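You operate a simulated robot arm through the tools that you are given. There is no shell and no other tool.

The job below is to be done with a simulated two-armed robot. You get a single attempt, and the scene is never put back.

JOB
Mix vial LJ-3 on the vortex mixer, then measure it in the colour reader.
Fine: mix till no streaks show; press READ once; switch the mixer off; leave the vial in the reader, lid closed, and the other vials alone.

The check looks at the end state, three seconds after you hand in, the way a careful person would. Anything else that was tipped, shoved, dropped, spilled or broken makes it a failure. Lids that push on must go on centred and level and be pressed home; caps that screw on are set level and turned clockwise until they are tight.

ROBOT AND FRAMES
Two 7-joint arms with fingered hands on one trunk that stands fixed in place. Base frame: the origin is at the foot of the trunk, x ahead of it, y to its left, z up; the work surface is at about z = 0.755. Units: m, degrees, N and s.
The left shoulder is at [0.05, 0.214, 0.869], the right one opposite. With the tool pointing down near the work surface each hand reaches from about 0.42 to 0.9 m from the base axis, measured 20 degrees to its own side. Payload 3 kg a hand.
The TCP of each hand is the grasp point between the finger pads, 0.026 m short of the fingertips. In the tool frame z runs along the fingers and y along their closing line. Largest opening 0.132 m; the body of the gripper starts 0.073 m behind the TCP. The gripper is a hand of 3 fingers: y runs from the thumb to the fingers, the wrist lies at [0, 0, -0.229] in the tool frame, and closing takes about 1.5 s.
Orientation is that of the tool frame in the base frame, as a unit quaternion [w, x, y, z]. With the fingers straight down and closing along the base's y, the tool's x points along the base's -x, its y along +y and its z along -z.

CONTROLS
- The arms move only by the tool jog_arm. It takes "left_moves", "right_moves" or both (then of equal length, played together; a hand with none holds still); each is a list of rows, each an object of numbers (a shift or turn left out is 0, a gripper value left out holds the last): "dx", "dy", "dz": the shift along the tool's x, y, z in m; "ax", "ay", "az": the turn, a rotation vector about the tool's x, y, z in degrees. In form: [{"dx": .., "dy": .., "dz": .., "ax": .., "ay": .., "az": ..}, ...]. A call has 1 to 20 rows; each row shifts and turns the commanded pose from where the row before left it, along the tool's axes as they then stand. "left_hand" and "right_hand" are, for a hand that has rows, the finger opening in m, from 0 to 0.132, set as the call begins (left out, the last holds). A row lasts 0.2 s, in which the tool goes at most 0.05 m and 8.6 degrees; a call with a longer step from one row to the next is refused whole, and so is a gripper value outside its range. Where a pose cannot be reached the arm comes as near as it can. A force on the tool above 80 N (or 10 N above the force at the start of the call, whichever is more), or a blocked arm, ends the call early, and 0.2 s more pass. The fingers move at their own pace (about 0.072 m/s each) and stop on an object; they squeeze with about 21 N. The grip force told is the motor's: it shows also when the fingers shut on nothing. Time passes only in rows, and 0.2 s behind the last, so rows that do not move let the fingers close. It gives the time, the measured TCP pose, the force on the tool (base axes), the opening and the grip force at its end, in the units of the frame above (readings bear some noise), with the torque about the TCP (base axes, N m) and any sound that the robot's microphone picked up.
- Cameras (640 x 400 px; columns grow to the right, rows downward): "scene" is now at [0.0274, -0.0183, 1.4929]; the picture's right is [-0.23, -0.97, 0.00], its down [-0.69, 0.16, -0.70] and it looks along [0.68, -0.16, -0.71] (base axes); focal length 351 px, centre (320, 200). "left" rides on the left gripper at [-0.062, 0.003, -0.092] in its tool frame; the picture's right is [-0.05, -1.00, 0.00], its down [0.83, -0.04, -0.56] and it looks along [0.55, -0.03, 0.83] (tool axes); focal length 230 px, centre (320, 200). "right" rides on the right gripper at [0.062, 0.003, -0.092] in its tool frame; the picture's right is [-0.05, 1.00, 0.00], its down [-0.83, -0.04, -0.56] and it looks along [-0.55, -0.03, 0.83] (tool axes); focal length 230 px, centre (320, 200). There is no depth. A picture from a camera that has moved, and an enlarged one, comes with that camera's place and axes in the base frame and with its lens.
- get_image(camera): a new picture of that camera. The clock stands still meanwhile.
- move_fingers(finger1, finger2, thumb_bend, hand): sets how far each is bent, from 0 (flat) to 100 (curled in); at 30 the hand is open as for a grip, at 70 the pads meet at the TCP. One left out holds its place. A second passes; each finger stops where it meets its share of the squeeze, and holds until it gets a number again. A gripper value or a shape takes the hand back. It gives what a move gives, with no picture; readings hold the bend of each and the force on the fingers (four entries, about 0 where the hand has none), thumb and palm.
- preshape(shape, hand): the hand has 3 fingers and takes this shape, open, in about a second: jaw (thumb against the fingers, like two jaws); tri (thumb and two fingers); tip (a fingertip pinch); poke (one finger out to press); point (the index stretched); flat (the hand flat); cup (the hand cupped); fist (a fist). The gripper value then closes the fingers along that shape, each until it touches; the sizes above hold for jaw. It gives what a move gives, with no picture.
- pan_tilt(pan, tilt): turns the head with the scene camera to pan (to the left, within 86 degrees either way) and tilt (down, from -29 to 69), counted from straight ahead of the robot. It gives what a move gives.
- zoom(camera, box): a new picture of the part [left, top, right, bottom] of that camera's present view, enlarged. The clock stands still meanwhile.
- finish_job(): hands the job in; it is judged then, once.

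Places have to be worked out from the pictures, the camera data and where the tool is seen. Open the grippers and draw the arms clear of the work before you hand the job in, unless the task says otherwise.

The tools are called after ">>>" as name(argument=value, ...) on one line, values as JSON. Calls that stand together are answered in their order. jog_arm: Moves the arms, as the interface text tells. Its arguments: {"type":"object","properties":{"left_moves":{"type":"array","items":{"type":"object","properties":{"dx":{"type":"number"},"dy":{"type":"number"},"dz":{"type":"number"},"ax":{"type":"number"},"ay":{"type":"number"},"az":{"type":"number"}}}},"left_hand":{"type":"number"},"right_moves":{"type":"array","items":{"type":"object","properties":{"dx":{"type":"number"},"dy":{"type":"number"},"dz":{"type":"number"},"ax":{"type":"number"},"ay":{"type":"number"},"az":{"type":"number"}}}},"right_hand":{"type":"number"}},"required":[]} The other tools are called the same way: preshape (shape, hand) gives the hand a shape; move_fingers (finger1, finger2, thumb_bend, hand) moves the fingers one by one; pan_tilt (pan, tilt) turns the head that bears the scene camera; get_image (camera) takes a picture; zoom (camera, box) takes an enlarged picture of a part of a camera's view; finish_job () hands the job in.

At the start:

```text
t: 0.0
left_eef_pos: [0.5191, 0.1259, 1.129]
left_ee_rot: [0.001, 0.082, 0.997, 0.0]
left_wrist_force: [-0.3, -0.3, 0.5]
left_torque: [0.01, 0.01, 0.01]
left_finger_gap: 0.1319
left_finger_force: 0.2
left_shape: jaw
left_bend: [30.0, 30.0, 30.0]
left_finger forces: [0.1, 0.1, 0.1, 0.0, 0.1, 0.1]
right_eef_pos: [0.4549, -0.2784, 1.2002]
right_ee_rot: [0.0, 0.082, 0.997, 0.001]
right_wrist_force: [0.6, -0.1, -0.4]
right_torque: [0.01, -0.03, -0.01]
right_finger_gap: 0.1321
right_finger_force: 0.1
right_shape: jaw
right_bend: [30.0, 30.0, 30.0]
right_finger forces: [0.1, 0.0, 0.0, 0.0, 0.0, 0.0]
head pan, tilt: [-13.2, 45.4]
```

scene: 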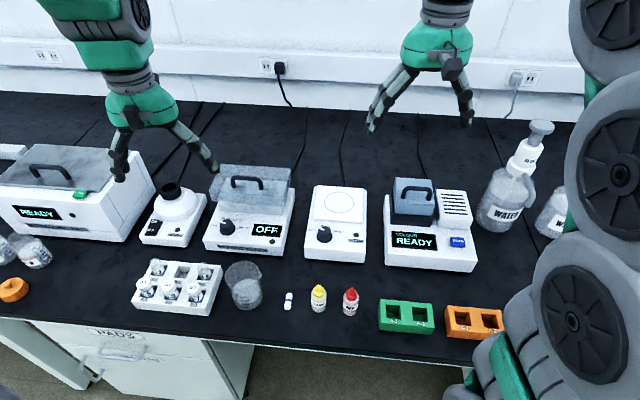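
right: 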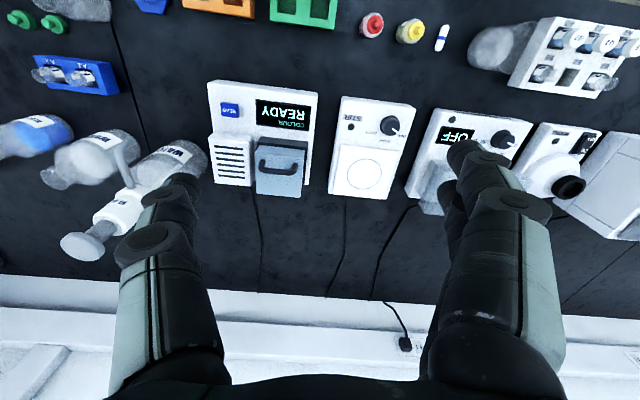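
left: 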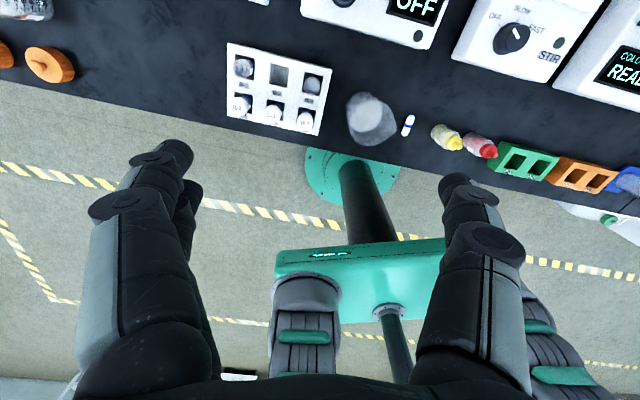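

The scene shows a rack of vials, a vortex mixer (probably the small round one), a device with OFF, a stirrer and a colour reader. I zoom into several regions to read labels.

>>> zoom(camera="scene", box=[120, 240, 280, 340])

>>> zoom(camera="scene", box=[130, 160, 290, 260])

>>> zoom(camera="scene", box=[340, 170, 500, 270])

>>> zoom(camera="left", box=[210, 30, 370, 150])

>>> zoom(camera="right", box=[480, 0, 640, 200])

```text
4.00 times, centred on (200, 290) of scene
camera zoom: at [0.0274, -0.0183, 1.4929], right [-0.23, -0.97, 0.0], down [-0.69, 0.16, -0.7], along [0.68, -0.16, -0.71], focal length 1404 px, centre (800, -160)
```

zoom: 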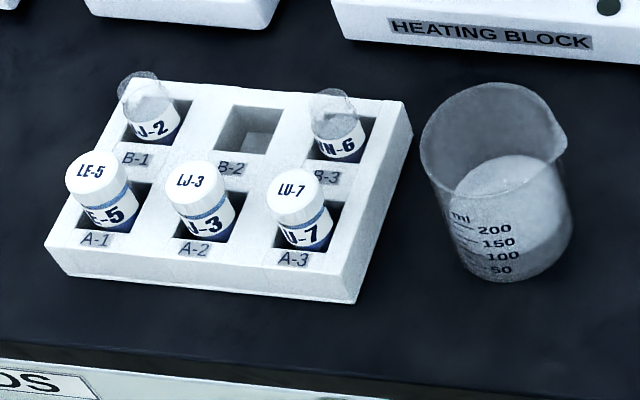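

```text
4.00 times, centred on (210, 210) of scene
camera zoom: at [0.0274, -0.0183, 1.4929], right [-0.23, -0.97, 0.0], down [-0.69, 0.16, -0.7], along [0.68, -0.16, -0.71], focal length 1404 px, centre (760, 160)
```

zoom: 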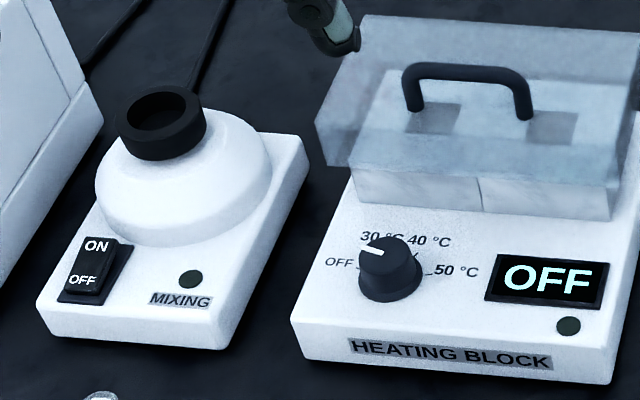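

```text
4.00 times, centred on (420, 220) of scene
camera zoom: at [0.0274, -0.0183, 1.4929], right [-0.23, -0.97, 0.0], down [-0.69, 0.16, -0.7], along [0.68, -0.16, -0.71], focal length 1404 px, centre (-80, 120)
```

zoom: 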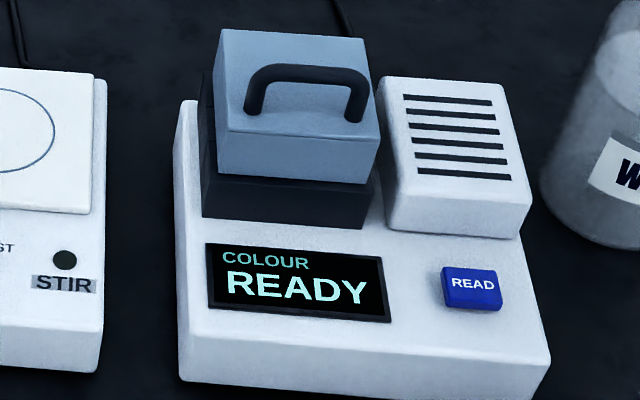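

```text
3.33 times, centred on (290, 90) of left
camera zoom: at [0.58, 0.1178, 1.2215], right [-0.11, -0.99, 0.0], down [-0.83, 0.09, 0.56], along [-0.55, 0.06, -0.83], focal length 767 px, centre (420, 567)
```

zoom: 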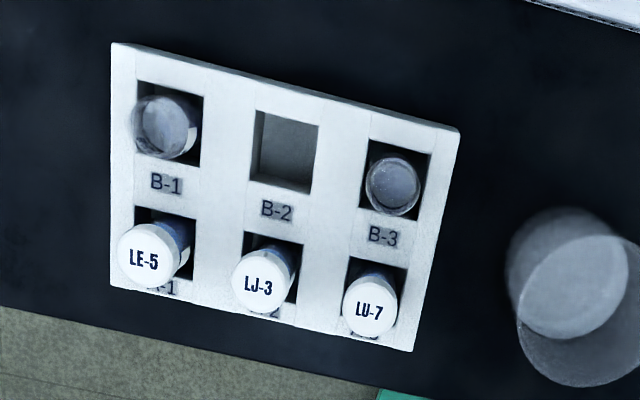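

```text
2.00 times, centred on (560, 100) of right
camera zoom: at [0.3942, -0.2652, 1.2927], right [0.21, 0.98, 0.0], down [0.81, -0.18, 0.56], along [0.54, -0.12, -0.83], focal length 460 px, centre (-160, 400)
```

zoom: 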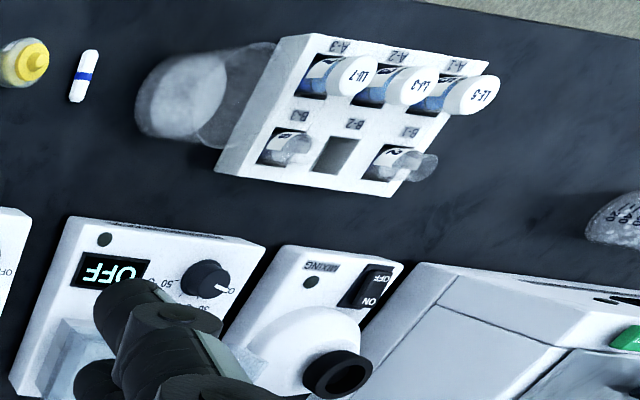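

The vial LJ-3 stands capped in slot A-2, the mixer has a rocker switch and black cup, and the reader has a lid with a handle. I zoom more strongly to measure them.

>>> zoom(camera="scene", box=[126, 255, 226, 317])

>>> zoom(camera="scene", box=[136, 175, 216, 250])

>>> zoom(camera="scene", box=[380, 170, 480, 275])

>>> zoom(camera="right", box=[200, 80, 320, 205])

```text
6.40 times, centred on (176, 286) of scene
camera zoom: at [0.0274, -0.0183, 1.4929], right [-0.23, -0.97, 0.0], down [-0.69, 0.16, -0.7], along [0.68, -0.16, -0.71], focal length 2246 px, centre (1242, -350)
```

zoom: 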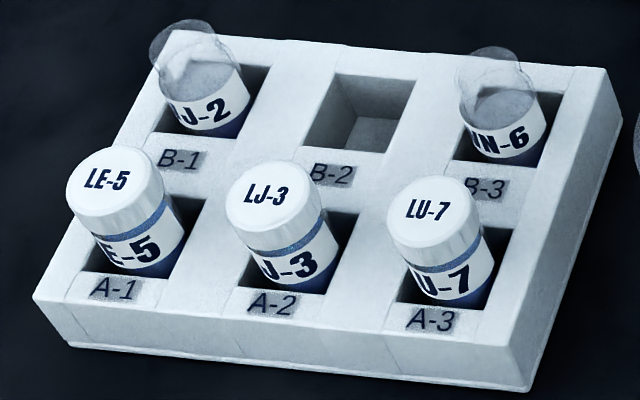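

```text
5.33 times, centred on (176, 212) of scene
camera zoom: at [0.0274, -0.0183, 1.4929], right [-0.23, -0.97, 0.0], down [-0.69, 0.16, -0.7], along [0.68, -0.16, -0.71], focal length 1872 px, centre (1088, 133)
```

zoom: 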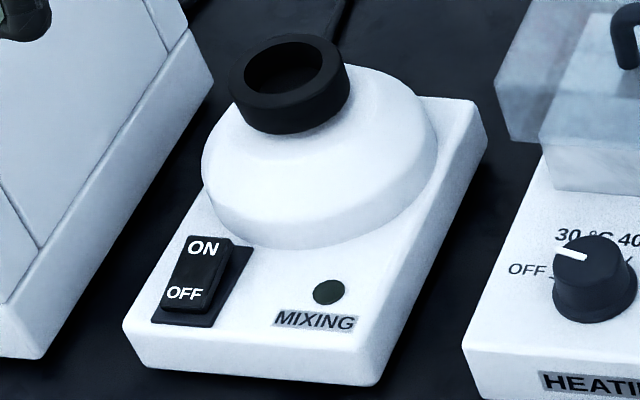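

```text
3.81 times, centred on (430, 222) of scene
camera zoom: at [0.0274, -0.0183, 1.4929], right [-0.23, -0.97, 0.0], down [-0.69, 0.16, -0.7], along [0.68, -0.16, -0.71], focal length 1337 px, centre (-99, 114)
```

zoom: 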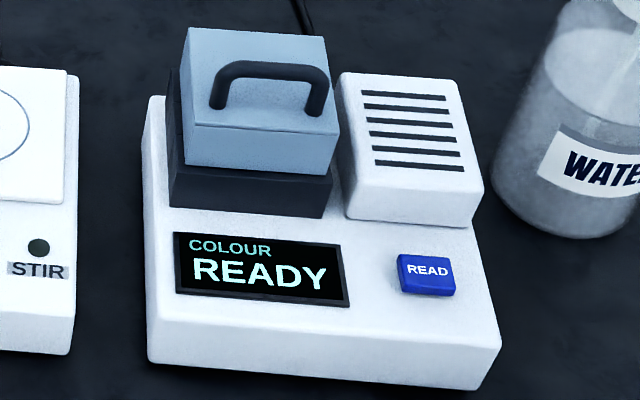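

```text
3.20 times, centred on (260, 142) of right
camera zoom: at [0.3942, -0.2652, 1.2927], right [0.21, 0.98, 0.0], down [0.81, -0.18, 0.56], along [0.54, -0.12, -0.83], focal length 736 px, centre (512, 384)
```

zoom: 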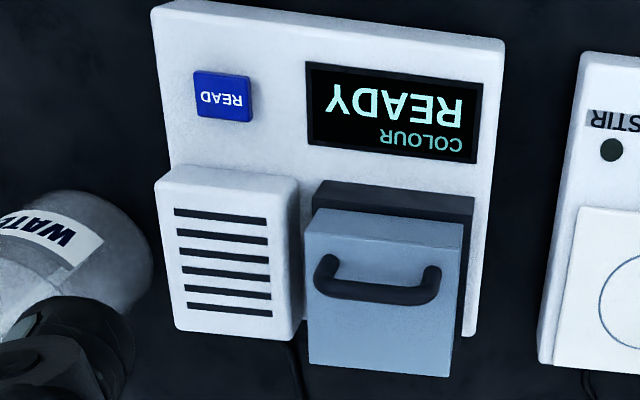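

By triangulating the scene and left-wrist views, the LJ-3 cap top is near (0.495, 0.210, 0.821) and the bench things are yawed about -19°. I bring the left hand above the rack and the right hand above the reader lid, both yawed to match, for closer views.

>>> jog_arm(left_moves=[{"dx": 0.0063, "dy": 0.0132, "dz": 0.0265}, {"dx": 0.0063, "dy": 0.0132, "dz": 0.0265}, {"dx": 0.0063, "dy": 0.0132, "dz": 0.0265}, {"dx": 0.0063, "dy": 0.0132, "dz": 0.0265}, {"dx": 0.0063, "dy": 0.0132, "dz": 0.0265}, {"dx": 0.0063, "dy": 0.0132, "dz": 0.0265}, {"az": 4.85}, {"az": 4.85}, {}], right_moves=[{"dx": -0.0283, "dy": -0.0169, "dz": 0.03}, {"dx": -0.0283, "dy": -0.0169, "dz": 0.03}, {"dx": -0.0283, "dy": -0.0169, "dz": 0.03}, {"dx": -0.0283, "dy": -0.0169, "dz": 0.03}, {"dx": -0.0283, "dy": -0.0169, "dz": 0.03}, {"dx": -0.0283, "dy": -0.0169, "dz": 0.03}, {"az": 4.85}, {"az": 4.85}, {}])

>>> get_image(camera="left")

>>> get_image(camera="right")

>>> get_image(camera="scene")

```text
t: 2.0
left_eef_pos: [0.4945, 0.2097, 0.9709]
left_ee_rot: [0.0, 0.167, 0.986, 0.001]
left_wrist_force: [0.5, -0.1, 0.3]
left_torque: [0.0, 0.03, -0.01]
left_finger_gap: 0.1318
left_finger_force: 0.0
left_shape: jaw
left_bend: [30.0, 30.0, 30.0]
left_finger forces: [0.1, 0.1, 0.0, 0.0, 0.1, 0.0]
right_eef_pos: [0.6066, -0.4072, 1.0188]
right_ee_rot: [0.0, 0.165, 0.986, 0.001]
right_wrist_force: [0.3, -0.3, -0.2]
right_torque: [0.02, -0.01, 0.02]
right_finger_gap: 0.1317
right_finger_force: 0.1
right_shape: jaw
right_bend: [30.0, 30.0, 30.0]
right_finger forces: [0.0, 0.0, 0.0, 0.1, 0.1, 0.0]
head pan, tilt: [-13.2, 45.4]
```

```text
taken
camera left: at [0.5541, 0.1914, 1.0627], right [-0.28, -0.96, 0.0], down [-0.8, 0.23, 0.56], along [-0.53, 0.15, -0.83], focal length 230 px, centre (320, 200)
```

left: 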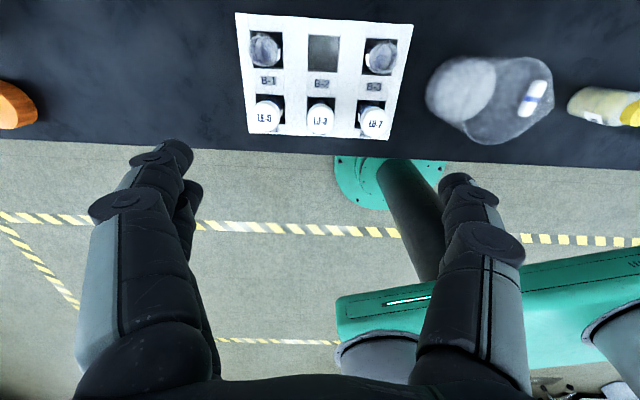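

```text
taken
camera right: at [0.5485, -0.3834, 1.1116], right [0.38, 0.93, 0.0], down [0.77, -0.31, 0.56], along [0.51, -0.21, -0.83], focal length 230 px, centre (320, 200)
```

right: 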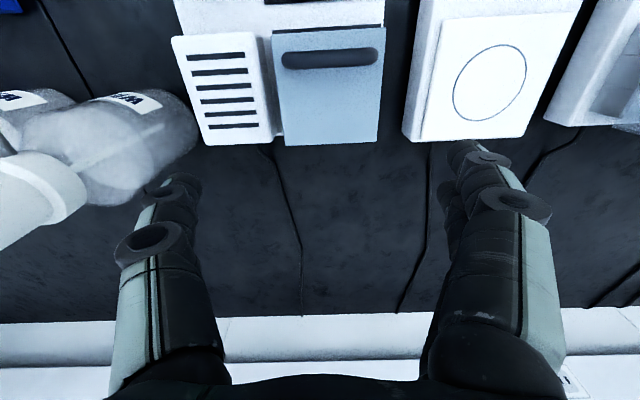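

```text
taken
```

scene: 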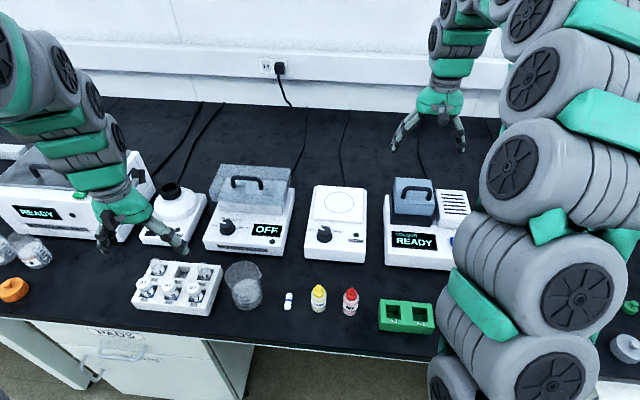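

Both hands are above their targets. I zoom into the wrist views to measure vial and lid positions.

>>> zoom(camera="left", box=[220, 5, 430, 145])

>>> zoom(camera="right", box=[160, 0, 400, 150])

```text
2.86 times, centred on (325, 75) of left
camera zoom: at [0.5541, 0.1914, 1.0627], right [-0.28, -0.96, 0.0], down [-0.8, 0.23, 0.56], along [-0.53, 0.15, -0.83], focal length 657 px, centre (306, 557)
```

zoom: 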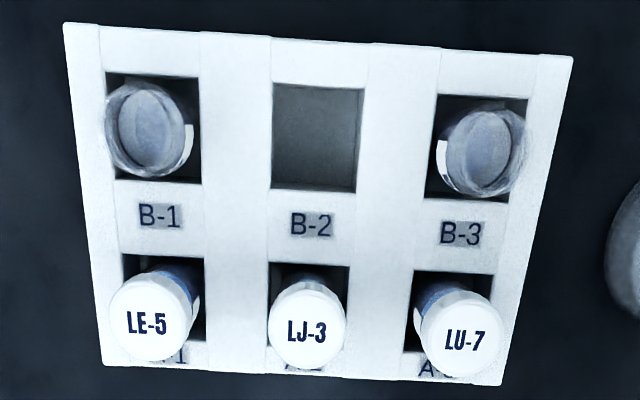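

```text
2.67 times, centred on (280, 75) of right
camera zoom: at [0.5485, -0.3834, 1.1116], right [0.38, 0.93, 0.0], down [0.77, -0.31, 0.56], along [0.51, -0.21, -0.83], focal length 614 px, centre (427, 533)
```

zoom: 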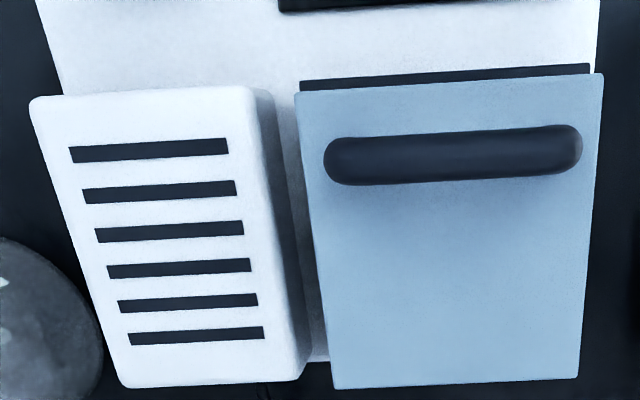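

The LJ-3 cap top triangulates again to about (0.496, 0.2095, 0.82), cap about 28 mm wide, rack top near z 0.787. I look at the reader lid closely for a hinge, and narrow the left hand to 0.048 while still high.

>>> jog_arm(left_moves=[{"dx": -0.0018, "dz": 0.02}, {"dz": 0.02}, {"dz": 0.02}, {"dz": 0.02}, {}, {}], left_hand=0.048)

>>> get_image(camera="left")

>>> zoom(camera="scene", box=[375, 165, 475, 235])

>>> zoom(camera="scene", box=[80, 190, 260, 330])

```text
t: 3.4
left_eef_pos: [0.4935, 0.2099, 0.8893]
left_ee_rot: [0.0, 0.166, 0.986, 0.0]
left_wrist_force: [0.1, -0.1, -1.2]
left_torque: [0.01, 0.02, 0.02]
left_finger_gap: 0.0489
left_finger_force: 0.1
left_shape: jaw
left_bend: [73.0, 73.0, 70.0]
left_finger forces: [0.1, 0.1, 0.0, 0.0, 0.0, 0.0]
right_eef_pos: [0.6057, -0.4066, 1.0183]
right_ee_rot: [-0.001, 0.166, 0.986, 0.0]
right_wrist_force: [0.6, 1.3, 0.4]
right_torque: [-0.02, -0.01, 0.03]
right_finger_gap: 0.1316
right_finger_force: 0.0
right_shape: jaw
right_bend: [30.0, 30.0, 30.0]
right_finger forces: [0.0, 0.0, 0.0, 0.0, 0.0, 0.0]
head pan, tilt: [-13.2, 45.4]
```

```text
taken
camera left: at [0.5543, 0.1912, 0.9824], right [-0.28, -0.96, 0.0], down [-0.8, 0.23, 0.56], along [-0.53, 0.15, -0.83], focal length 230 px, centre (320, 200)
```

left: 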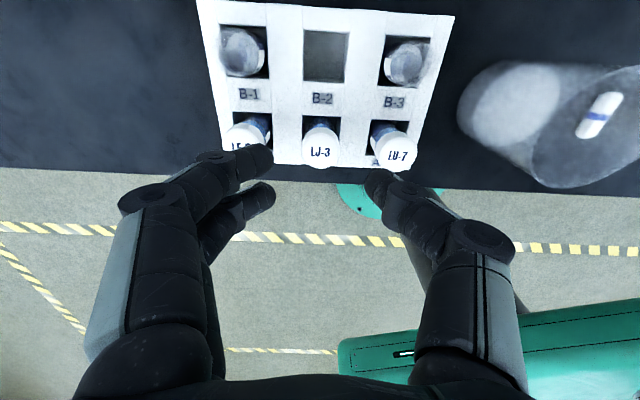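

```text
5.71 times, centred on (425, 200) of scene
camera zoom: at [0.0274, -0.0183, 1.4929], right [-0.23, -0.97, 0.0], down [-0.69, 0.16, -0.7], along [0.68, -0.16, -0.71], focal length 2005 px, centre (-280, 200)
```

zoom: 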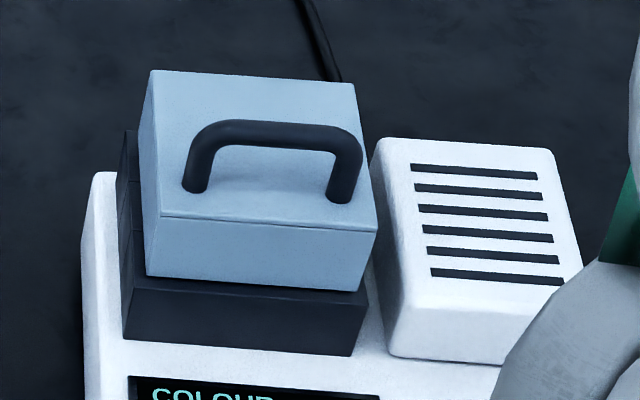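

```text
2.86 times, centred on (170, 260) of scene
camera zoom: at [0.0274, -0.0183, 1.4929], right [-0.23, -0.97, 0.0], down [-0.69, 0.16, -0.7], along [0.68, -0.16, -0.71], focal length 1003 px, centre (749, 29)
```

zoom: 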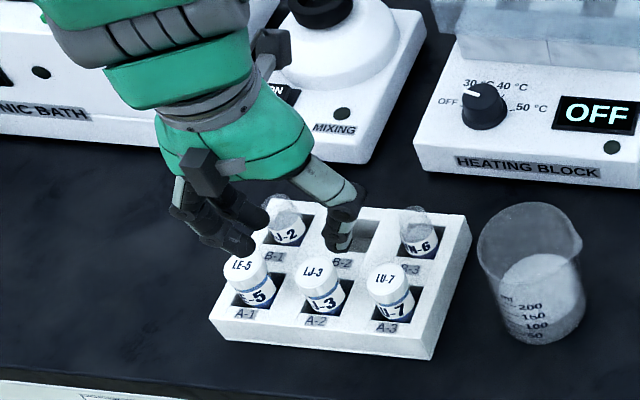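

The fingers slant outward so closing along the rack would hit neighbours; I'll close across the rack (B-2 is empty, front is free). The lid handle bar triangulates to about (0.557, -0.379, 0.928), near the lid's front, suggesting a rear hinge. I raise and turn the left hand 90°, and bring the right hand above the handle.

>>> jog_arm(left_moves=[{"dz": -0.035}, {"dz": -0.035}, {"dz": -0.035}, {"az": 8.2}, {"az": 8.2}, {"az": 8.2}, {"az": 8.2}, {"az": 8.2}, {"az": 8.2}, {"az": 8.2}, {"az": 8.2}, {"az": 8.2}, {"az": 8.2}, {"az": 8.0}, {}], right_moves=[{"dx": 0.0185, "dy": 0.0034, "dz": 0.0186}, {"dx": 0.0185, "dy": 0.0034, "dz": 0.0186}, {"dx": 0.0185, "dy": 0.0034, "dz": 0.0186}, {}, {}, {}, {}, {}, {}, {}, {}, {}, {}, {}, {}])

>>> get_image(camera="left")

>>> get_image(camera="right")

>>> get_image(camera="scene")

```text
t: 6.6
left_eef_pos: [0.4953, 0.2093, 0.996]
left_ee_rot: [0.0, 0.815, 0.579, 0.0]
left_wrist_force: [0.1, 0.2, -0.6]
left_torque: [-0.03, -0.02, -0.01]
left_finger_gap: 0.0484
left_finger_force: 0.0
left_shape: jaw
left_bend: [73.0, 73.0, 70.0]
left_finger forces: [0.0, 0.0, 0.1, 0.0, 0.1, 0.0]
right_eef_pos: [0.5576, -0.379, 0.9632]
right_ee_rot: [0.0, 0.165, 0.986, 0.0]
right_wrist_force: [-0.7, -0.2, 0.0]
right_torque: [0.02, 0.0, 0.02]
right_finger_gap: 0.1319
right_finger_force: 0.0
right_shape: jaw
right_bend: [30.0, 30.0, 30.0]
right_finger forces: [0.0, 0.0, 0.1, 0.0, 0.1, 0.1]
head pan, tilt: [-13.2, 45.4]
```

```text
taken
camera left: at [0.4788, 0.1491, 1.0881], right [-0.96, 0.28, 0.0], down [0.23, 0.8, 0.56], along [0.16, 0.53, -0.83], focal length 230 px, centre (320, 200)
```

left: 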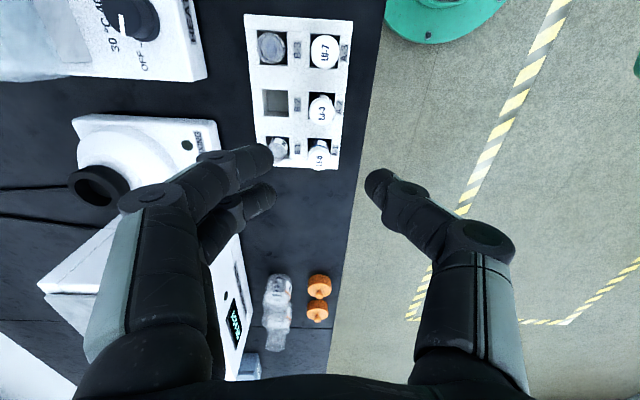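

```text
taken
camera right: at [0.5003, -0.3554, 1.0561], right [0.38, 0.93, 0.0], down [0.77, -0.31, 0.56], along [0.51, -0.21, -0.83], focal length 230 px, centre (320, 200)
```

right: 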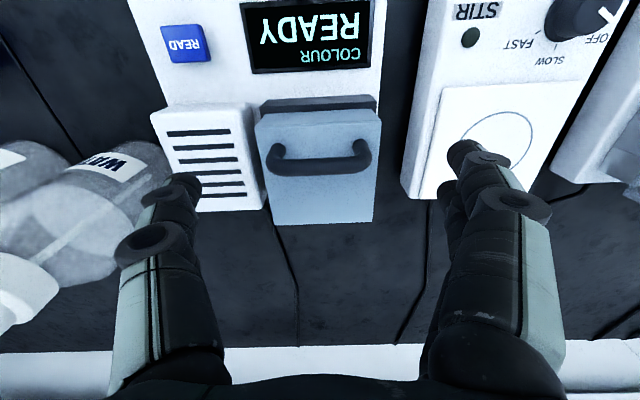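

```text
taken
```

scene: 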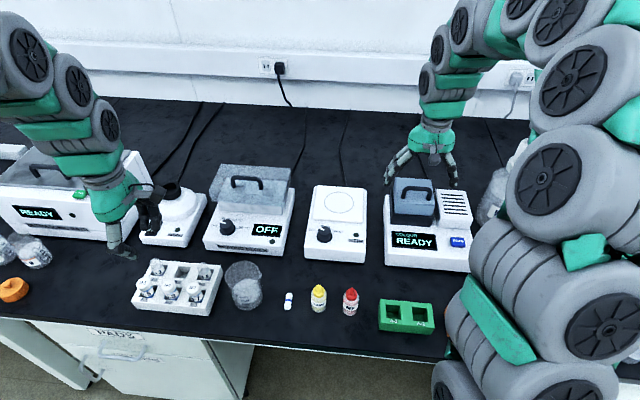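

The left hand turned correctly. I zoom on the right-hand view to refine the handle's place before descending.

>>> zoom(camera="right", box=[240, 80, 400, 240])

>>> zoom(camera="scene", box=[370, 140, 480, 240])

>>> zoom(camera="left", box=[240, 0, 360, 180])

>>> zoom(camera="left", box=[60, 90, 260, 220])

```text
2.50 times, centred on (320, 160) of right
camera zoom: at [0.5003, -0.3554, 1.0561], right [0.38, 0.93, 0.0], down [0.77, -0.31, 0.56], along [0.51, -0.21, -0.83], focal length 575 px, centre (320, 300)
```

zoom: 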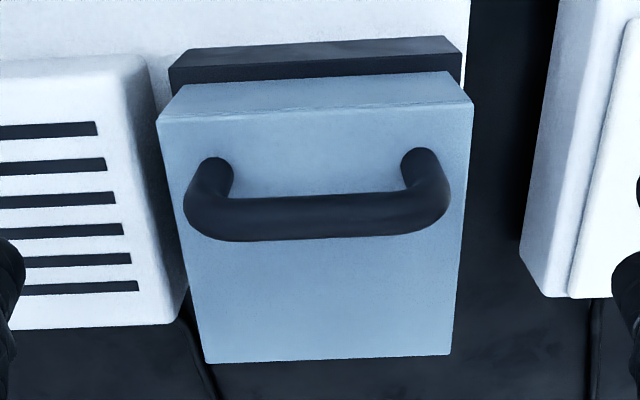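

```text
4.00 times, centred on (425, 190) of scene
camera zoom: at [0.0274, -0.0183, 1.4929], right [-0.23, -0.97, 0.0], down [-0.69, 0.16, -0.7], along [0.68, -0.16, -0.71], focal length 1404 px, centre (-100, 240)
```

zoom: 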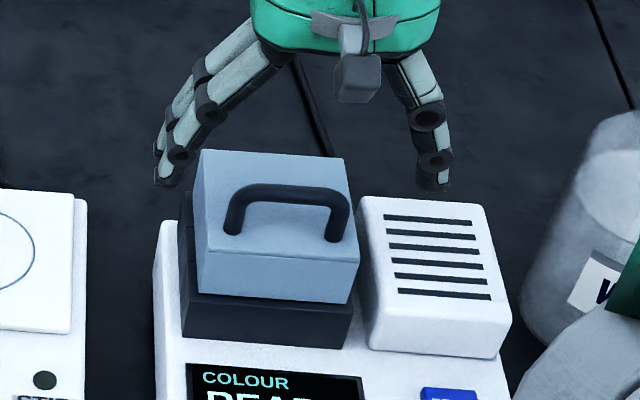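

```text
2.22 times, centred on (300, 90) of left
camera zoom: at [0.4788, 0.1491, 1.0881], right [-0.96, 0.28, 0.0], down [0.23, 0.8, 0.56], along [0.16, 0.53, -0.83], focal length 511 px, centre (364, 444)
```

zoom: 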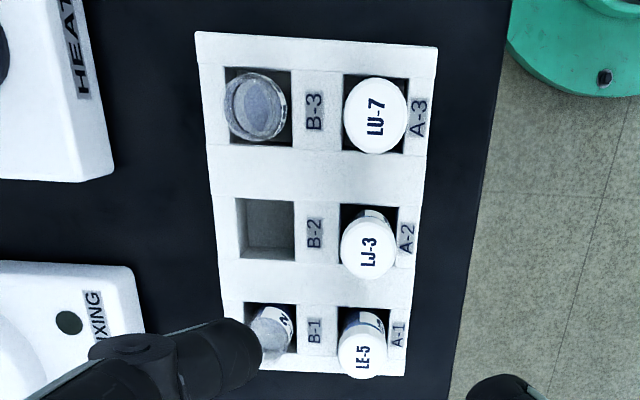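

```text
3.08 times, centred on (160, 155) of left
camera zoom: at [0.4788, 0.1491, 1.0881], right [-0.96, 0.28, 0.0], down [0.23, 0.8, 0.56], along [0.16, 0.53, -0.83], focal length 708 px, centre (812, 338)
```

zoom: 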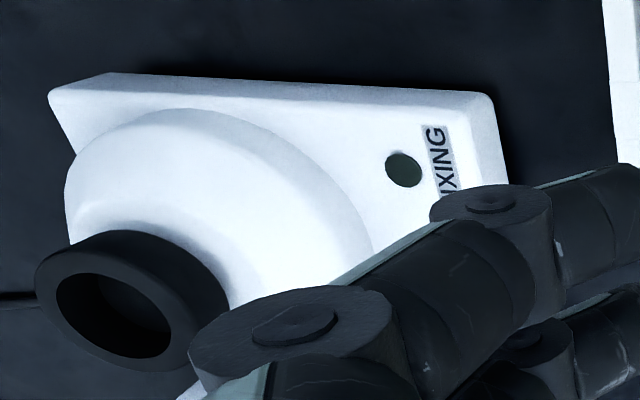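

The handle is confirmed at (0.5565, -0.379, 0.928), about 67 mm long, lid top z about 0.889. I lower the right hand 37 mm so the pads flank the bar ends and close gently.

>>> jog_arm(right_moves=[{"dx": 0.001, "dz": 0.013}, {"dz": 0.012}, {"dz": 0.012}, {}], right_hand=0.1)

>>> zoom(camera="scene", box=[370, 140, 480, 240])

>>> get_image(camera="right")

```text
t: 7.6
left_eef_pos: [0.4947, 0.2081, 0.9957]
left_ee_rot: [0.001, 0.814, 0.58, 0.0]
left_wrist_force: [-0.2, -0.2, -0.1]
left_torque: [0.0, 0.0, 0.0]
left_finger_gap: 0.0484
left_finger_force: 0.1
left_shape: jaw
left_bend: [73.0, 73.0, 70.0]
left_finger forces: [0.0, 0.1, 0.0, 0.1, 0.1, 0.1]
right_eef_pos: [0.5557, -0.3787, 0.9258]
right_ee_rot: [0.0, 0.165, 0.986, 0.0]
right_wrist_force: [0.1, 0.8, 0.0]
right_torque: [0.03, -0.02, -0.02]
right_finger_gap: 0.1007
right_finger_force: 0.0
right_shape: jaw
right_bend: [63.0, 63.0, 59.0]
right_finger forces: [0.0, 0.1, 0.0, 0.0, 0.0, 0.0]
head pan, tilt: [-13.2, 45.4]
```

```text
4.00 times, centred on (425, 190) of scene
camera zoom: at [0.0274, -0.0183, 1.4929], right [-0.23, -0.97, 0.0], down [-0.69, 0.16, -0.7], along [0.68, -0.16, -0.71], focal length 1404 px, centre (-100, 240)
```

zoom: 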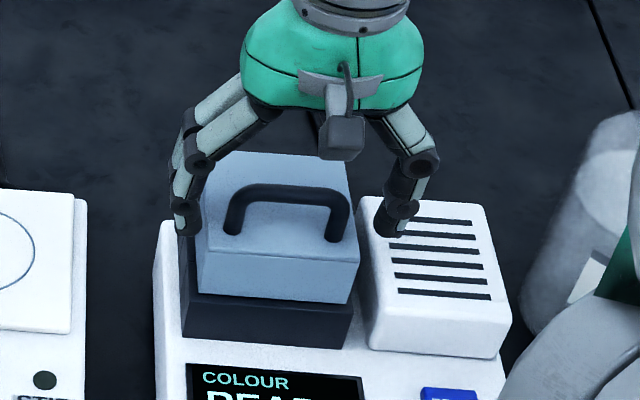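

```text
taken
camera right: at [0.4989, -0.3557, 1.0191], right [0.38, 0.93, 0.0], down [0.77, -0.31, 0.56], along [0.51, -0.21, -0.83], focal length 230 px, centre (320, 200)
```

right: 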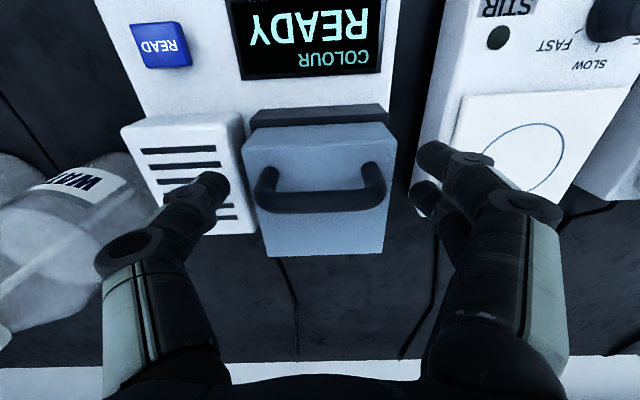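

The fingers straddle the handle well, aligned with the bar. I close on its ends.

>>> jog_arm(right_moves=[{}, {}, {}, {}, {}], right_hand=0.05)

>>> get_image(camera="right")

>>> zoom(camera="scene", box=[370, 140, 480, 240])

```text
t: 8.8
left_eef_pos: [0.4957, 0.2082, 0.9957]
left_ee_rot: [0.0, 0.814, 0.58, 0.0]
left_wrist_force: [0.2, -0.1, -0.5]
left_torque: [0.01, -0.01, -0.02]
left_finger_gap: 0.0484
left_finger_force: 0.1
left_shape: jaw
left_bend: [73.0, 73.0, 70.0]
left_finger forces: [0.0, 0.0, 0.1, 0.0, 0.0, 0.1]
right_eef_pos: [0.5561, -0.3802, 0.9265]
right_ee_rot: [0.0, 0.165, 0.986, 0.0]
right_wrist_force: [-1.5, -9.1, -1.3]
right_torque: [-0.15, -0.04, -0.2]
right_finger_gap: 0.0411
right_finger_force: 21.0
right_shape: jaw
right_bend: [68.0, 73.0, 70.0]
right_finger forces: [0.9, 8.8, 0.0, 0.0, 18.7, 0.1]
head pan, tilt: [-13.2, 45.4]
```

```text
taken
camera right: at [0.4986, -0.3567, 1.0192], right [0.38, 0.93, 0.0], down [0.77, -0.31, 0.56], along [0.51, -0.21, -0.83], focal length 230 px, centre (320, 200)
```

right: 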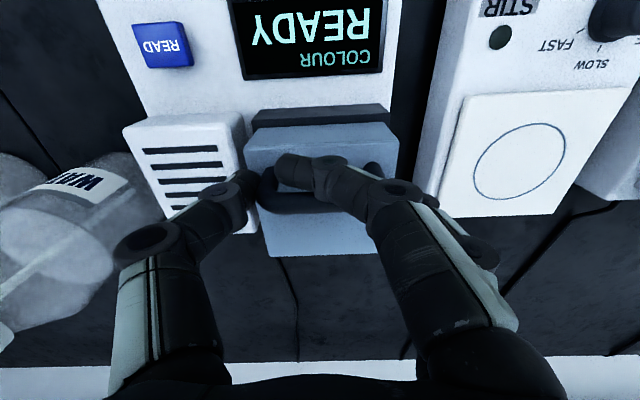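

```text
4.00 times, centred on (425, 190) of scene
camera zoom: at [0.0274, -0.0185, 1.4929], right [-0.23, -0.97, 0.0], down [-0.69, 0.16, -0.7], along [0.68, -0.16, -0.71], focal length 1404 px, centre (-100, 240)
```

zoom: 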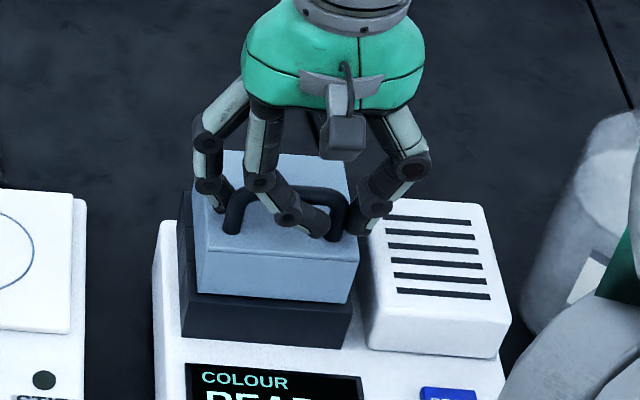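

One finger went in front of the bar and pinches the right post against the thumb (about 19 N), which is still a usable pivoting grip. I test a small lift to learn whether the lid is hinged.

>>> jog_arm(right_moves=[{"dx": -0.001, "dz": -0.003}, {"dx": -0.002, "dz": -0.004}, {"dx": -0.002, "dz": -0.004}, {"dx": -0.002, "dz": -0.003}, {}])

>>> get_image(camera="right")

>>> zoom(camera="scene", box=[370, 140, 480, 240])

```text
t: 10.0
left_eef_pos: [0.4971, 0.2089, 0.9951]
left_ee_rot: [0.0, 0.815, 0.58, 0.001]
left_wrist_force: [0.1, 0.1, -0.4]
left_torque: [-0.01, 0.01, 0.0]
left_finger_gap: 0.0485
left_finger_force: 0.1
left_shape: jaw
left_bend: [73.0, 73.0, 70.0]
left_finger forces: [0.0, 0.1, 0.0, 0.0, 0.0, 0.0]
right_eef_pos: [0.5637, -0.3821, 0.9396]
right_ee_rot: [-0.001, 0.166, 0.986, 0.0]
right_wrist_force: [15.0, -16.7, -20.3]
right_torque: [-0.3, -0.09, -0.43]
right_finger_gap: 0.0414
right_finger_force: 21.3
right_shape: jaw
right_bend: [69.0, 72.0, 70.0]
right_finger forces: [0.0, 20.2, 0.0, 0.1, 17.2, 0.1]
head pan, tilt: [-13.2, 45.4]
```

```text
taken
camera right: at [0.506, -0.3582, 1.0325], right [0.38, 0.93, 0.0], down [0.77, -0.31, 0.56], along [0.51, -0.21, -0.83], focal length 230 px, centre (320, 200)
```

right: 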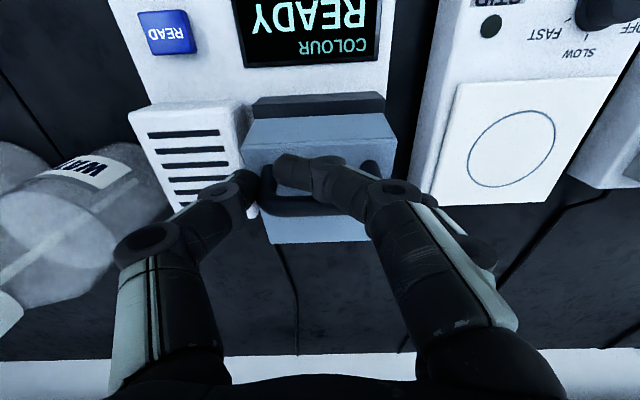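

```text
4.00 times, centred on (425, 190) of scene
camera zoom: at [0.0279, -0.0187, 1.4929], right [-0.23, -0.97, 0.0], down [-0.69, 0.16, -0.7], along [0.68, -0.16, -0.71], focal length 1404 px, centre (-100, 240)
```

zoom: 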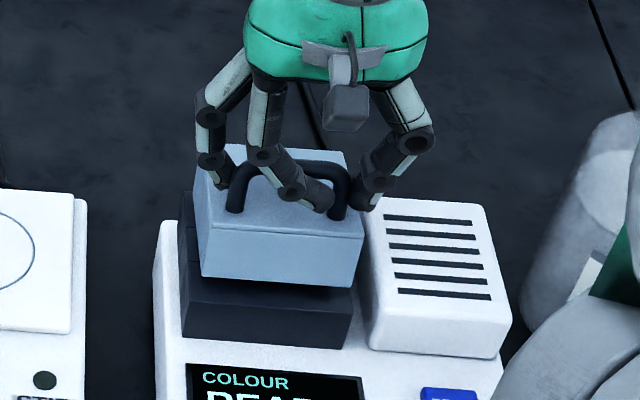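

The lid's front has risen while the back stays: it is hinged at the rear. The reaction pulls the hand forward and down, so I follow the arc further forward and ease sideways.

>>> jog_arm(right_moves=[{"dx": -0.003, "dy": -0.002}, {"dx": -0.003, "dy": -0.001}, {"dx": -0.003, "dz": -0.002}, {"dx": -0.003, "dz": -0.002}, {}])

>>> zoom(camera="scene", box=[370, 140, 480, 240])

```text
t: 11.2
left_eef_pos: [0.4956, 0.2098, 0.9953]
left_ee_rot: [0.0, 0.815, 0.58, 0.0]
left_wrist_force: [1.0, 0.4, -0.2]
left_torque: [-0.01, 0.01, -0.04]
left_finger_gap: 0.0481
left_finger_force: 0.0
left_shape: jaw
left_bend: [73.0, 73.0, 70.0]
left_finger forces: [0.0, 0.0, 0.0, 0.0, 0.1, 0.0]
right_eef_pos: [0.5726, -0.3877, 0.9449]
right_ee_rot: [0.001, 0.166, 0.986, 0.0]
right_wrist_force: [-3.6, -6.9, -0.4]
right_torque: [-0.32, 0.17, -0.36]
right_finger_gap: 0.0401
right_finger_force: 21.2
right_shape: jaw
right_bend: [69.0, 72.0, 70.0]
right_finger forces: [0.1, 9.8, 0.0, 0.0, 19.0, 0.1]
head pan, tilt: [-13.2, 45.4]
```

```text
4.00 times, centred on (425, 190) of scene
camera zoom: at [0.0274, -0.0184, 1.4929], right [-0.23, -0.97, 0.0], down [-0.69, 0.16, -0.7], along [0.68, -0.16, -0.71], focal length 1404 px, centre (-100, 240)
```

zoom: 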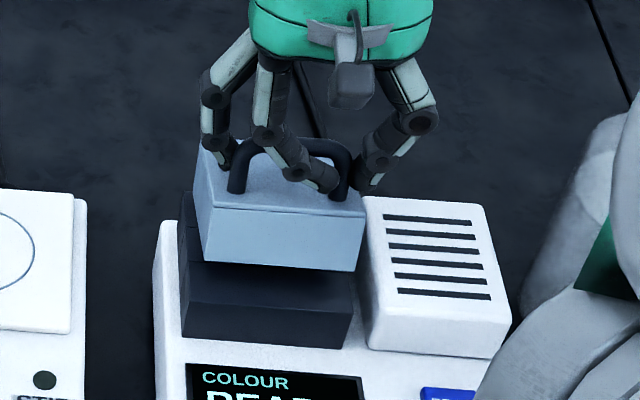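

The forces dropped, so the arc is right. I continue along it to about 30-35°.

>>> jog_arm(right_moves=[{"dx": -0.004, "dz": -0.0025}, {"dx": -0.004, "dz": -0.0022}, {"dx": -0.004, "dz": -0.002}, {"dx": -0.004, "dz": -0.0017}, {"dx": -0.004, "dz": -0.0014}, {"dx": -0.004, "dz": -0.0012}, {}])

>>> zoom(camera="scene", box=[370, 140, 480, 240])

```text
t: 12.8
left_eef_pos: [0.4947, 0.2088, 0.9962]
left_ee_rot: [0.0, 0.815, 0.58, 0.0]
left_wrist_force: [-0.7, 0.2, -0.3]
left_torque: [0.01, 0.0, 0.01]
left_finger_gap: 0.0487
left_finger_force: 0.0
left_shape: jaw
left_bend: [73.0, 73.0, 70.0]
left_finger forces: [0.0, 0.1, 0.0, 0.1, 0.0, 0.1]
right_eef_pos: [0.595, -0.3965, 0.9559]
right_ee_rot: [0.0, 0.165, 0.986, 0.0]
right_wrist_force: [-8.2, -10.3, 5.8]
right_torque: [-0.65, 0.42, -0.29]
right_finger_gap: 0.0397
right_finger_force: 21.3
right_shape: jaw
right_bend: [69.0, 73.0, 71.0]
right_finger forces: [0.0, 9.5, 0.0, 0.1, 21.3, 0.1]
head pan, tilt: [-13.2, 45.4]
```

```text
4.00 times, centred on (425, 190) of scene
camera zoom: at [0.0272, -0.0184, 1.493], right [-0.23, -0.97, 0.0], down [-0.69, 0.16, -0.7], along [0.68, -0.16, -0.71], focal length 1404 px, centre (-100, 240)
```

zoom: 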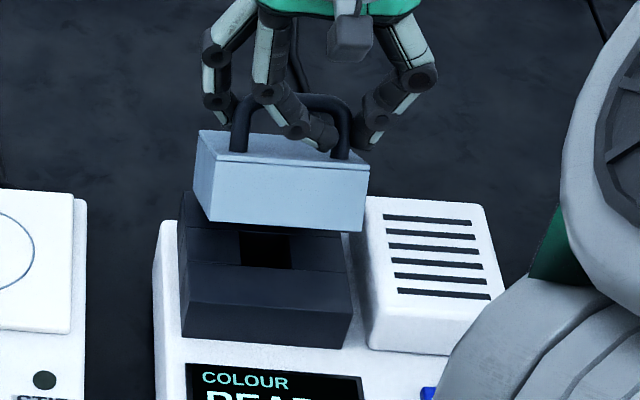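

The lid is about 30° open and the well is visible. I continue along the arc toward 60°.

>>> jog_arm(right_moves=[{"dx": -0.0055, "dz": -0.0015}, {"dx": -0.0055, "dz": -0.001}, {"dx": -0.0055, "dz": -0.0005}, {"dx": -0.0055, "dz": 0.0}, {"dx": -0.0055, "dz": 0.0004}, {"dx": -0.0055, "dz": 0.0008}, {"dx": -0.0055, "dz": 0.0013}, {"dx": -0.0055, "dz": 0.0017}, {}])

>>> zoom(camera="scene", box=[370, 140, 480, 240])

```text
t: 14.8
left_eef_pos: [0.4961, 0.2096, 0.9958]
left_ee_rot: [0.0, 0.815, 0.579, 0.0]
left_wrist_force: [0.2, 0.1, 0.1]
left_torque: [-0.02, -0.01, -0.02]
left_finger_gap: 0.0486
left_finger_force: 0.1
left_shape: jaw
left_bend: [73.0, 73.0, 70.0]
left_finger forces: [0.0, 0.0, 0.0, 0.1, 0.0, 0.0]
right_eef_pos: [0.6366, -0.4098, 0.9547]
right_ee_rot: [0.0, 0.166, 0.986, 0.0]
right_wrist_force: [-3.0, -7.8, 8.3]
right_torque: [-0.37, 0.23, 0.0]
right_finger_gap: 0.0356
right_finger_force: 21.1
right_shape: jaw
right_bend: [71.0, 75.0, 73.0]
right_finger forces: [6.7, 6.0, 0.1, 0.0, 15.1, 0.0]
head pan, tilt: [-13.2, 45.4]
```

```text
4.00 times, centred on (425, 190) of scene
camera zoom: at [0.0273, -0.0184, 1.493], right [-0.23, -0.97, 0.0], down [-0.69, 0.16, -0.7], along [0.68, -0.16, -0.71], focal length 1404 px, centre (-100, 240)
```

zoom: 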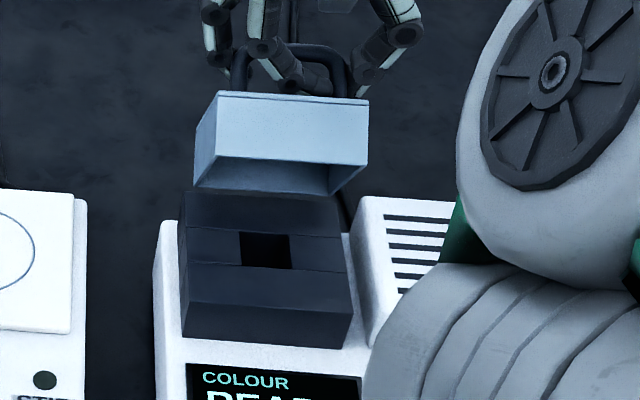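

The lid is a hollow hood, now about 55° open. I continue on the arc to about 90°.

>>> jog_arm(right_moves=[{"dx": -0.0056, "dz": 0.001}, {"dx": -0.0056, "dz": 0.0013}, {"dx": -0.0056, "dz": 0.0016}, {"dx": -0.0056, "dz": 0.0019}, {"dx": -0.0056, "dz": 0.0022}, {"dx": -0.0056, "dz": 0.0025}, {"dx": -0.005, "dz": 0.0028}, {"dx": -0.005, "dz": 0.0031}, {"dx": -0.005, "dz": 0.0034}, {"dx": -0.005, "dz": 0.0037}, {}])

>>> zoom(camera="scene", box=[370, 120, 480, 240])

>>> get_image(camera="right")

```text
t: 17.2
left_eef_pos: [0.4952, 0.2095, 0.9951]
left_ee_rot: [0.001, 0.815, 0.579, 0.0]
left_wrist_force: [0.3, 1.2, 0.6]
left_torque: [-0.01, 0.0, -0.01]
left_finger_gap: 0.0485
left_finger_force: 0.0
left_shape: jaw
left_bend: [73.0, 73.0, 70.0]
left_finger forces: [0.0, 0.1, 0.0, 0.0, 0.1, 0.0]
right_eef_pos: [0.6878, -0.426, 0.9322]
right_ee_rot: [-0.001, 0.166, 0.986, 0.0]
right_wrist_force: [-13.1, -8.0, -9.8]
right_torque: [-0.3, 0.28, -0.01]
right_finger_gap: 0.0336
right_finger_force: 21.0
right_shape: jaw
right_bend: [69.0, 75.0, 75.0]
right_finger forces: [0.1, 12.2, 0.0, 0.0, 16.5, 0.0]
head pan, tilt: [-13.2, 45.4]
```

```text
3.33 times, centred on (425, 180) of scene
camera zoom: at [0.0274, -0.0185, 1.4929], right [-0.23, -0.97, 0.0], down [-0.69, 0.16, -0.7], along [0.68, -0.16, -0.71], focal length 1170 px, centre (-30, 267)
```

zoom: 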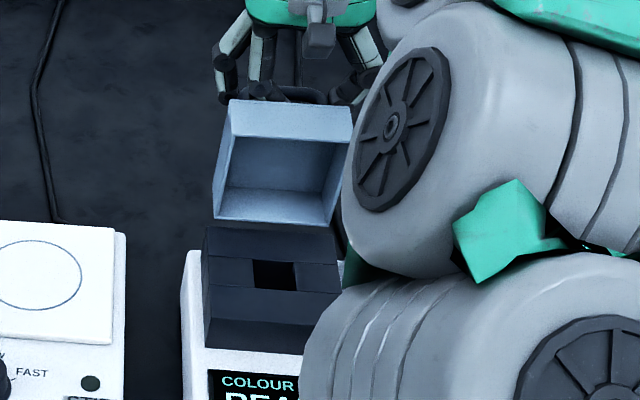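

```text
taken
camera right: at [0.6303, -0.404, 1.0241], right [0.38, 0.93, 0.0], down [0.77, -0.31, 0.55], along [0.51, -0.21, -0.83], focal length 230 px, centre (320, 200)
```

right: 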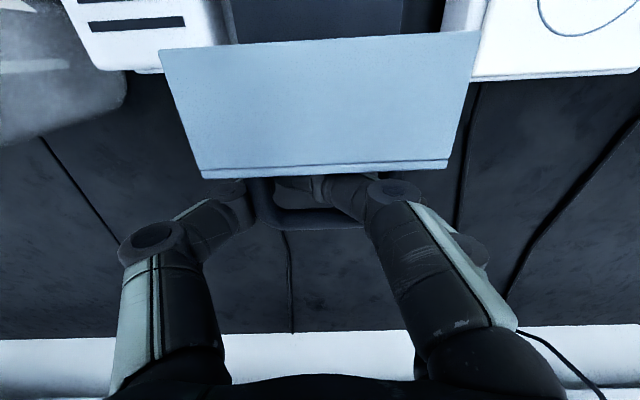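

The lid is near vertical. I push a bit past vertical so that it rests open.

>>> jog_arm(right_moves=[{"dx": -0.004, "dz": 0.0035}, {"dx": -0.004, "dz": 0.0038}, {"dx": -0.0038, "dz": 0.004}, {"dx": -0.0035, "dz": 0.0042}, {"dx": -0.0035, "dz": 0.0044}, {}])

>>> zoom(camera="scene", box=[370, 120, 480, 240])

```text
t: 18.6
left_eef_pos: [0.4956, 0.2081, 0.9957]
left_ee_rot: [0.0, 0.814, 0.58, 0.0]
left_wrist_force: [0.0, 0.0, 0.3]
left_torque: [-0.02, 0.02, -0.01]
left_finger_gap: 0.0484
left_finger_force: 0.1
left_shape: jaw
left_bend: [73.0, 73.0, 70.0]
left_finger forces: [0.1, 0.1, 0.0, 0.1, 0.1, 0.0]
right_eef_pos: [0.7051, -0.4338, 0.9129]
right_ee_rot: [0.001, 0.165, 0.986, 0.0]
right_wrist_force: [-16.1, -8.0, 3.7]
right_torque: [-0.11, 0.01, -0.31]
right_finger_gap: 0.0328
right_finger_force: 21.2
right_shape: jaw
right_bend: [69.0, 76.0, 76.0]
right_finger forces: [0.0, 5.0, 0.0, 0.0, 17.4, 0.1]
head pan, tilt: [-13.2, 45.4]
```

```text
3.33 times, centred on (425, 180) of scene
camera zoom: at [0.0271, -0.0184, 1.493], right [-0.23, -0.97, 0.0], down [-0.69, 0.16, -0.7], along [0.68, -0.16, -0.71], focal length 1170 px, centre (-30, 267)
```

zoom: 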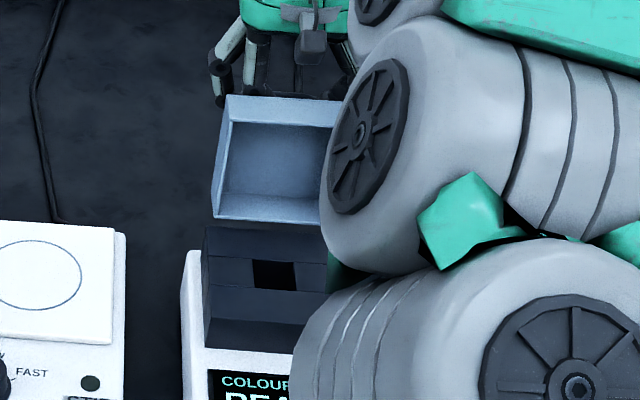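

The lid looks past vertical with resistance, likely at its stop. I loosen the fingers slightly (one finger is inside the handle loop) and then rise straight up.

>>> jog_arm(right_moves=[{}, {}, {}], right_hand=0.055)

>>> get_image(camera="right")

>>> zoom(camera="scene", box=[370, 120, 480, 240])

```text
t: 19.4
left_eef_pos: [0.4971, 0.2084, 0.9969]
left_ee_rot: [0.001, 0.815, 0.58, 0.0]
left_wrist_force: [0.9, 0.3, 0.3]
left_torque: [0.03, 0.0, -0.02]
left_finger_gap: 0.0485
left_finger_force: 0.1
left_shape: jaw
left_bend: [73.0, 73.0, 70.0]
left_finger forces: [0.1, 0.0, 0.0, 0.0, 0.0, 0.1]
right_eef_pos: [0.7063, -0.4356, 0.9143]
right_ee_rot: [0.002, 0.167, 0.986, -0.001]
right_wrist_force: [-4.2, -41.1, 19.1]
right_torque: [1.12, -0.01, 0.2]
right_finger_gap: 0.0427
right_finger_force: 0.1
right_shape: jaw
right_bend: [78.0, 73.0, 70.0]
right_finger forces: [43.4, 0.0, 0.0, 0.0, 0.0, 0.0]
head pan, tilt: [-13.2, 45.4]
```

```text
taken
camera right: at [0.648, -0.4131, 1.006], right [0.38, 0.93, 0.0], down [0.77, -0.31, 0.56], along [0.52, -0.21, -0.83], focal length 230 px, centre (320, 200)
```

right: 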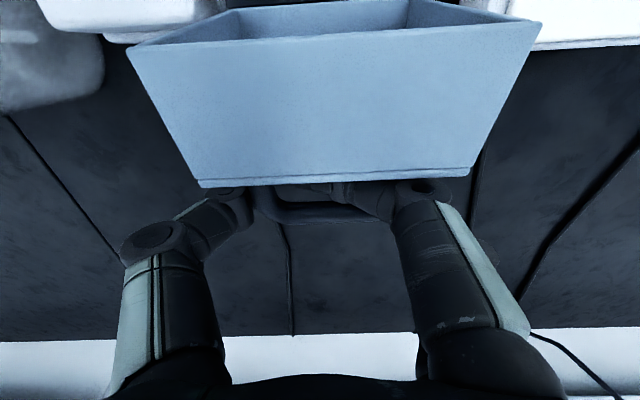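

```text
3.33 times, centred on (425, 180) of scene
camera zoom: at [0.0271, -0.0189, 1.4929], right [-0.23, -0.97, 0.0], down [-0.69, 0.16, -0.7], along [0.68, -0.16, -0.71], focal length 1170 px, centre (-30, 267)
```

zoom: 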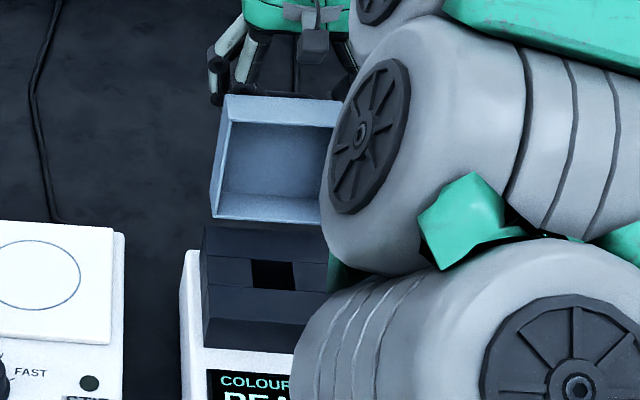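

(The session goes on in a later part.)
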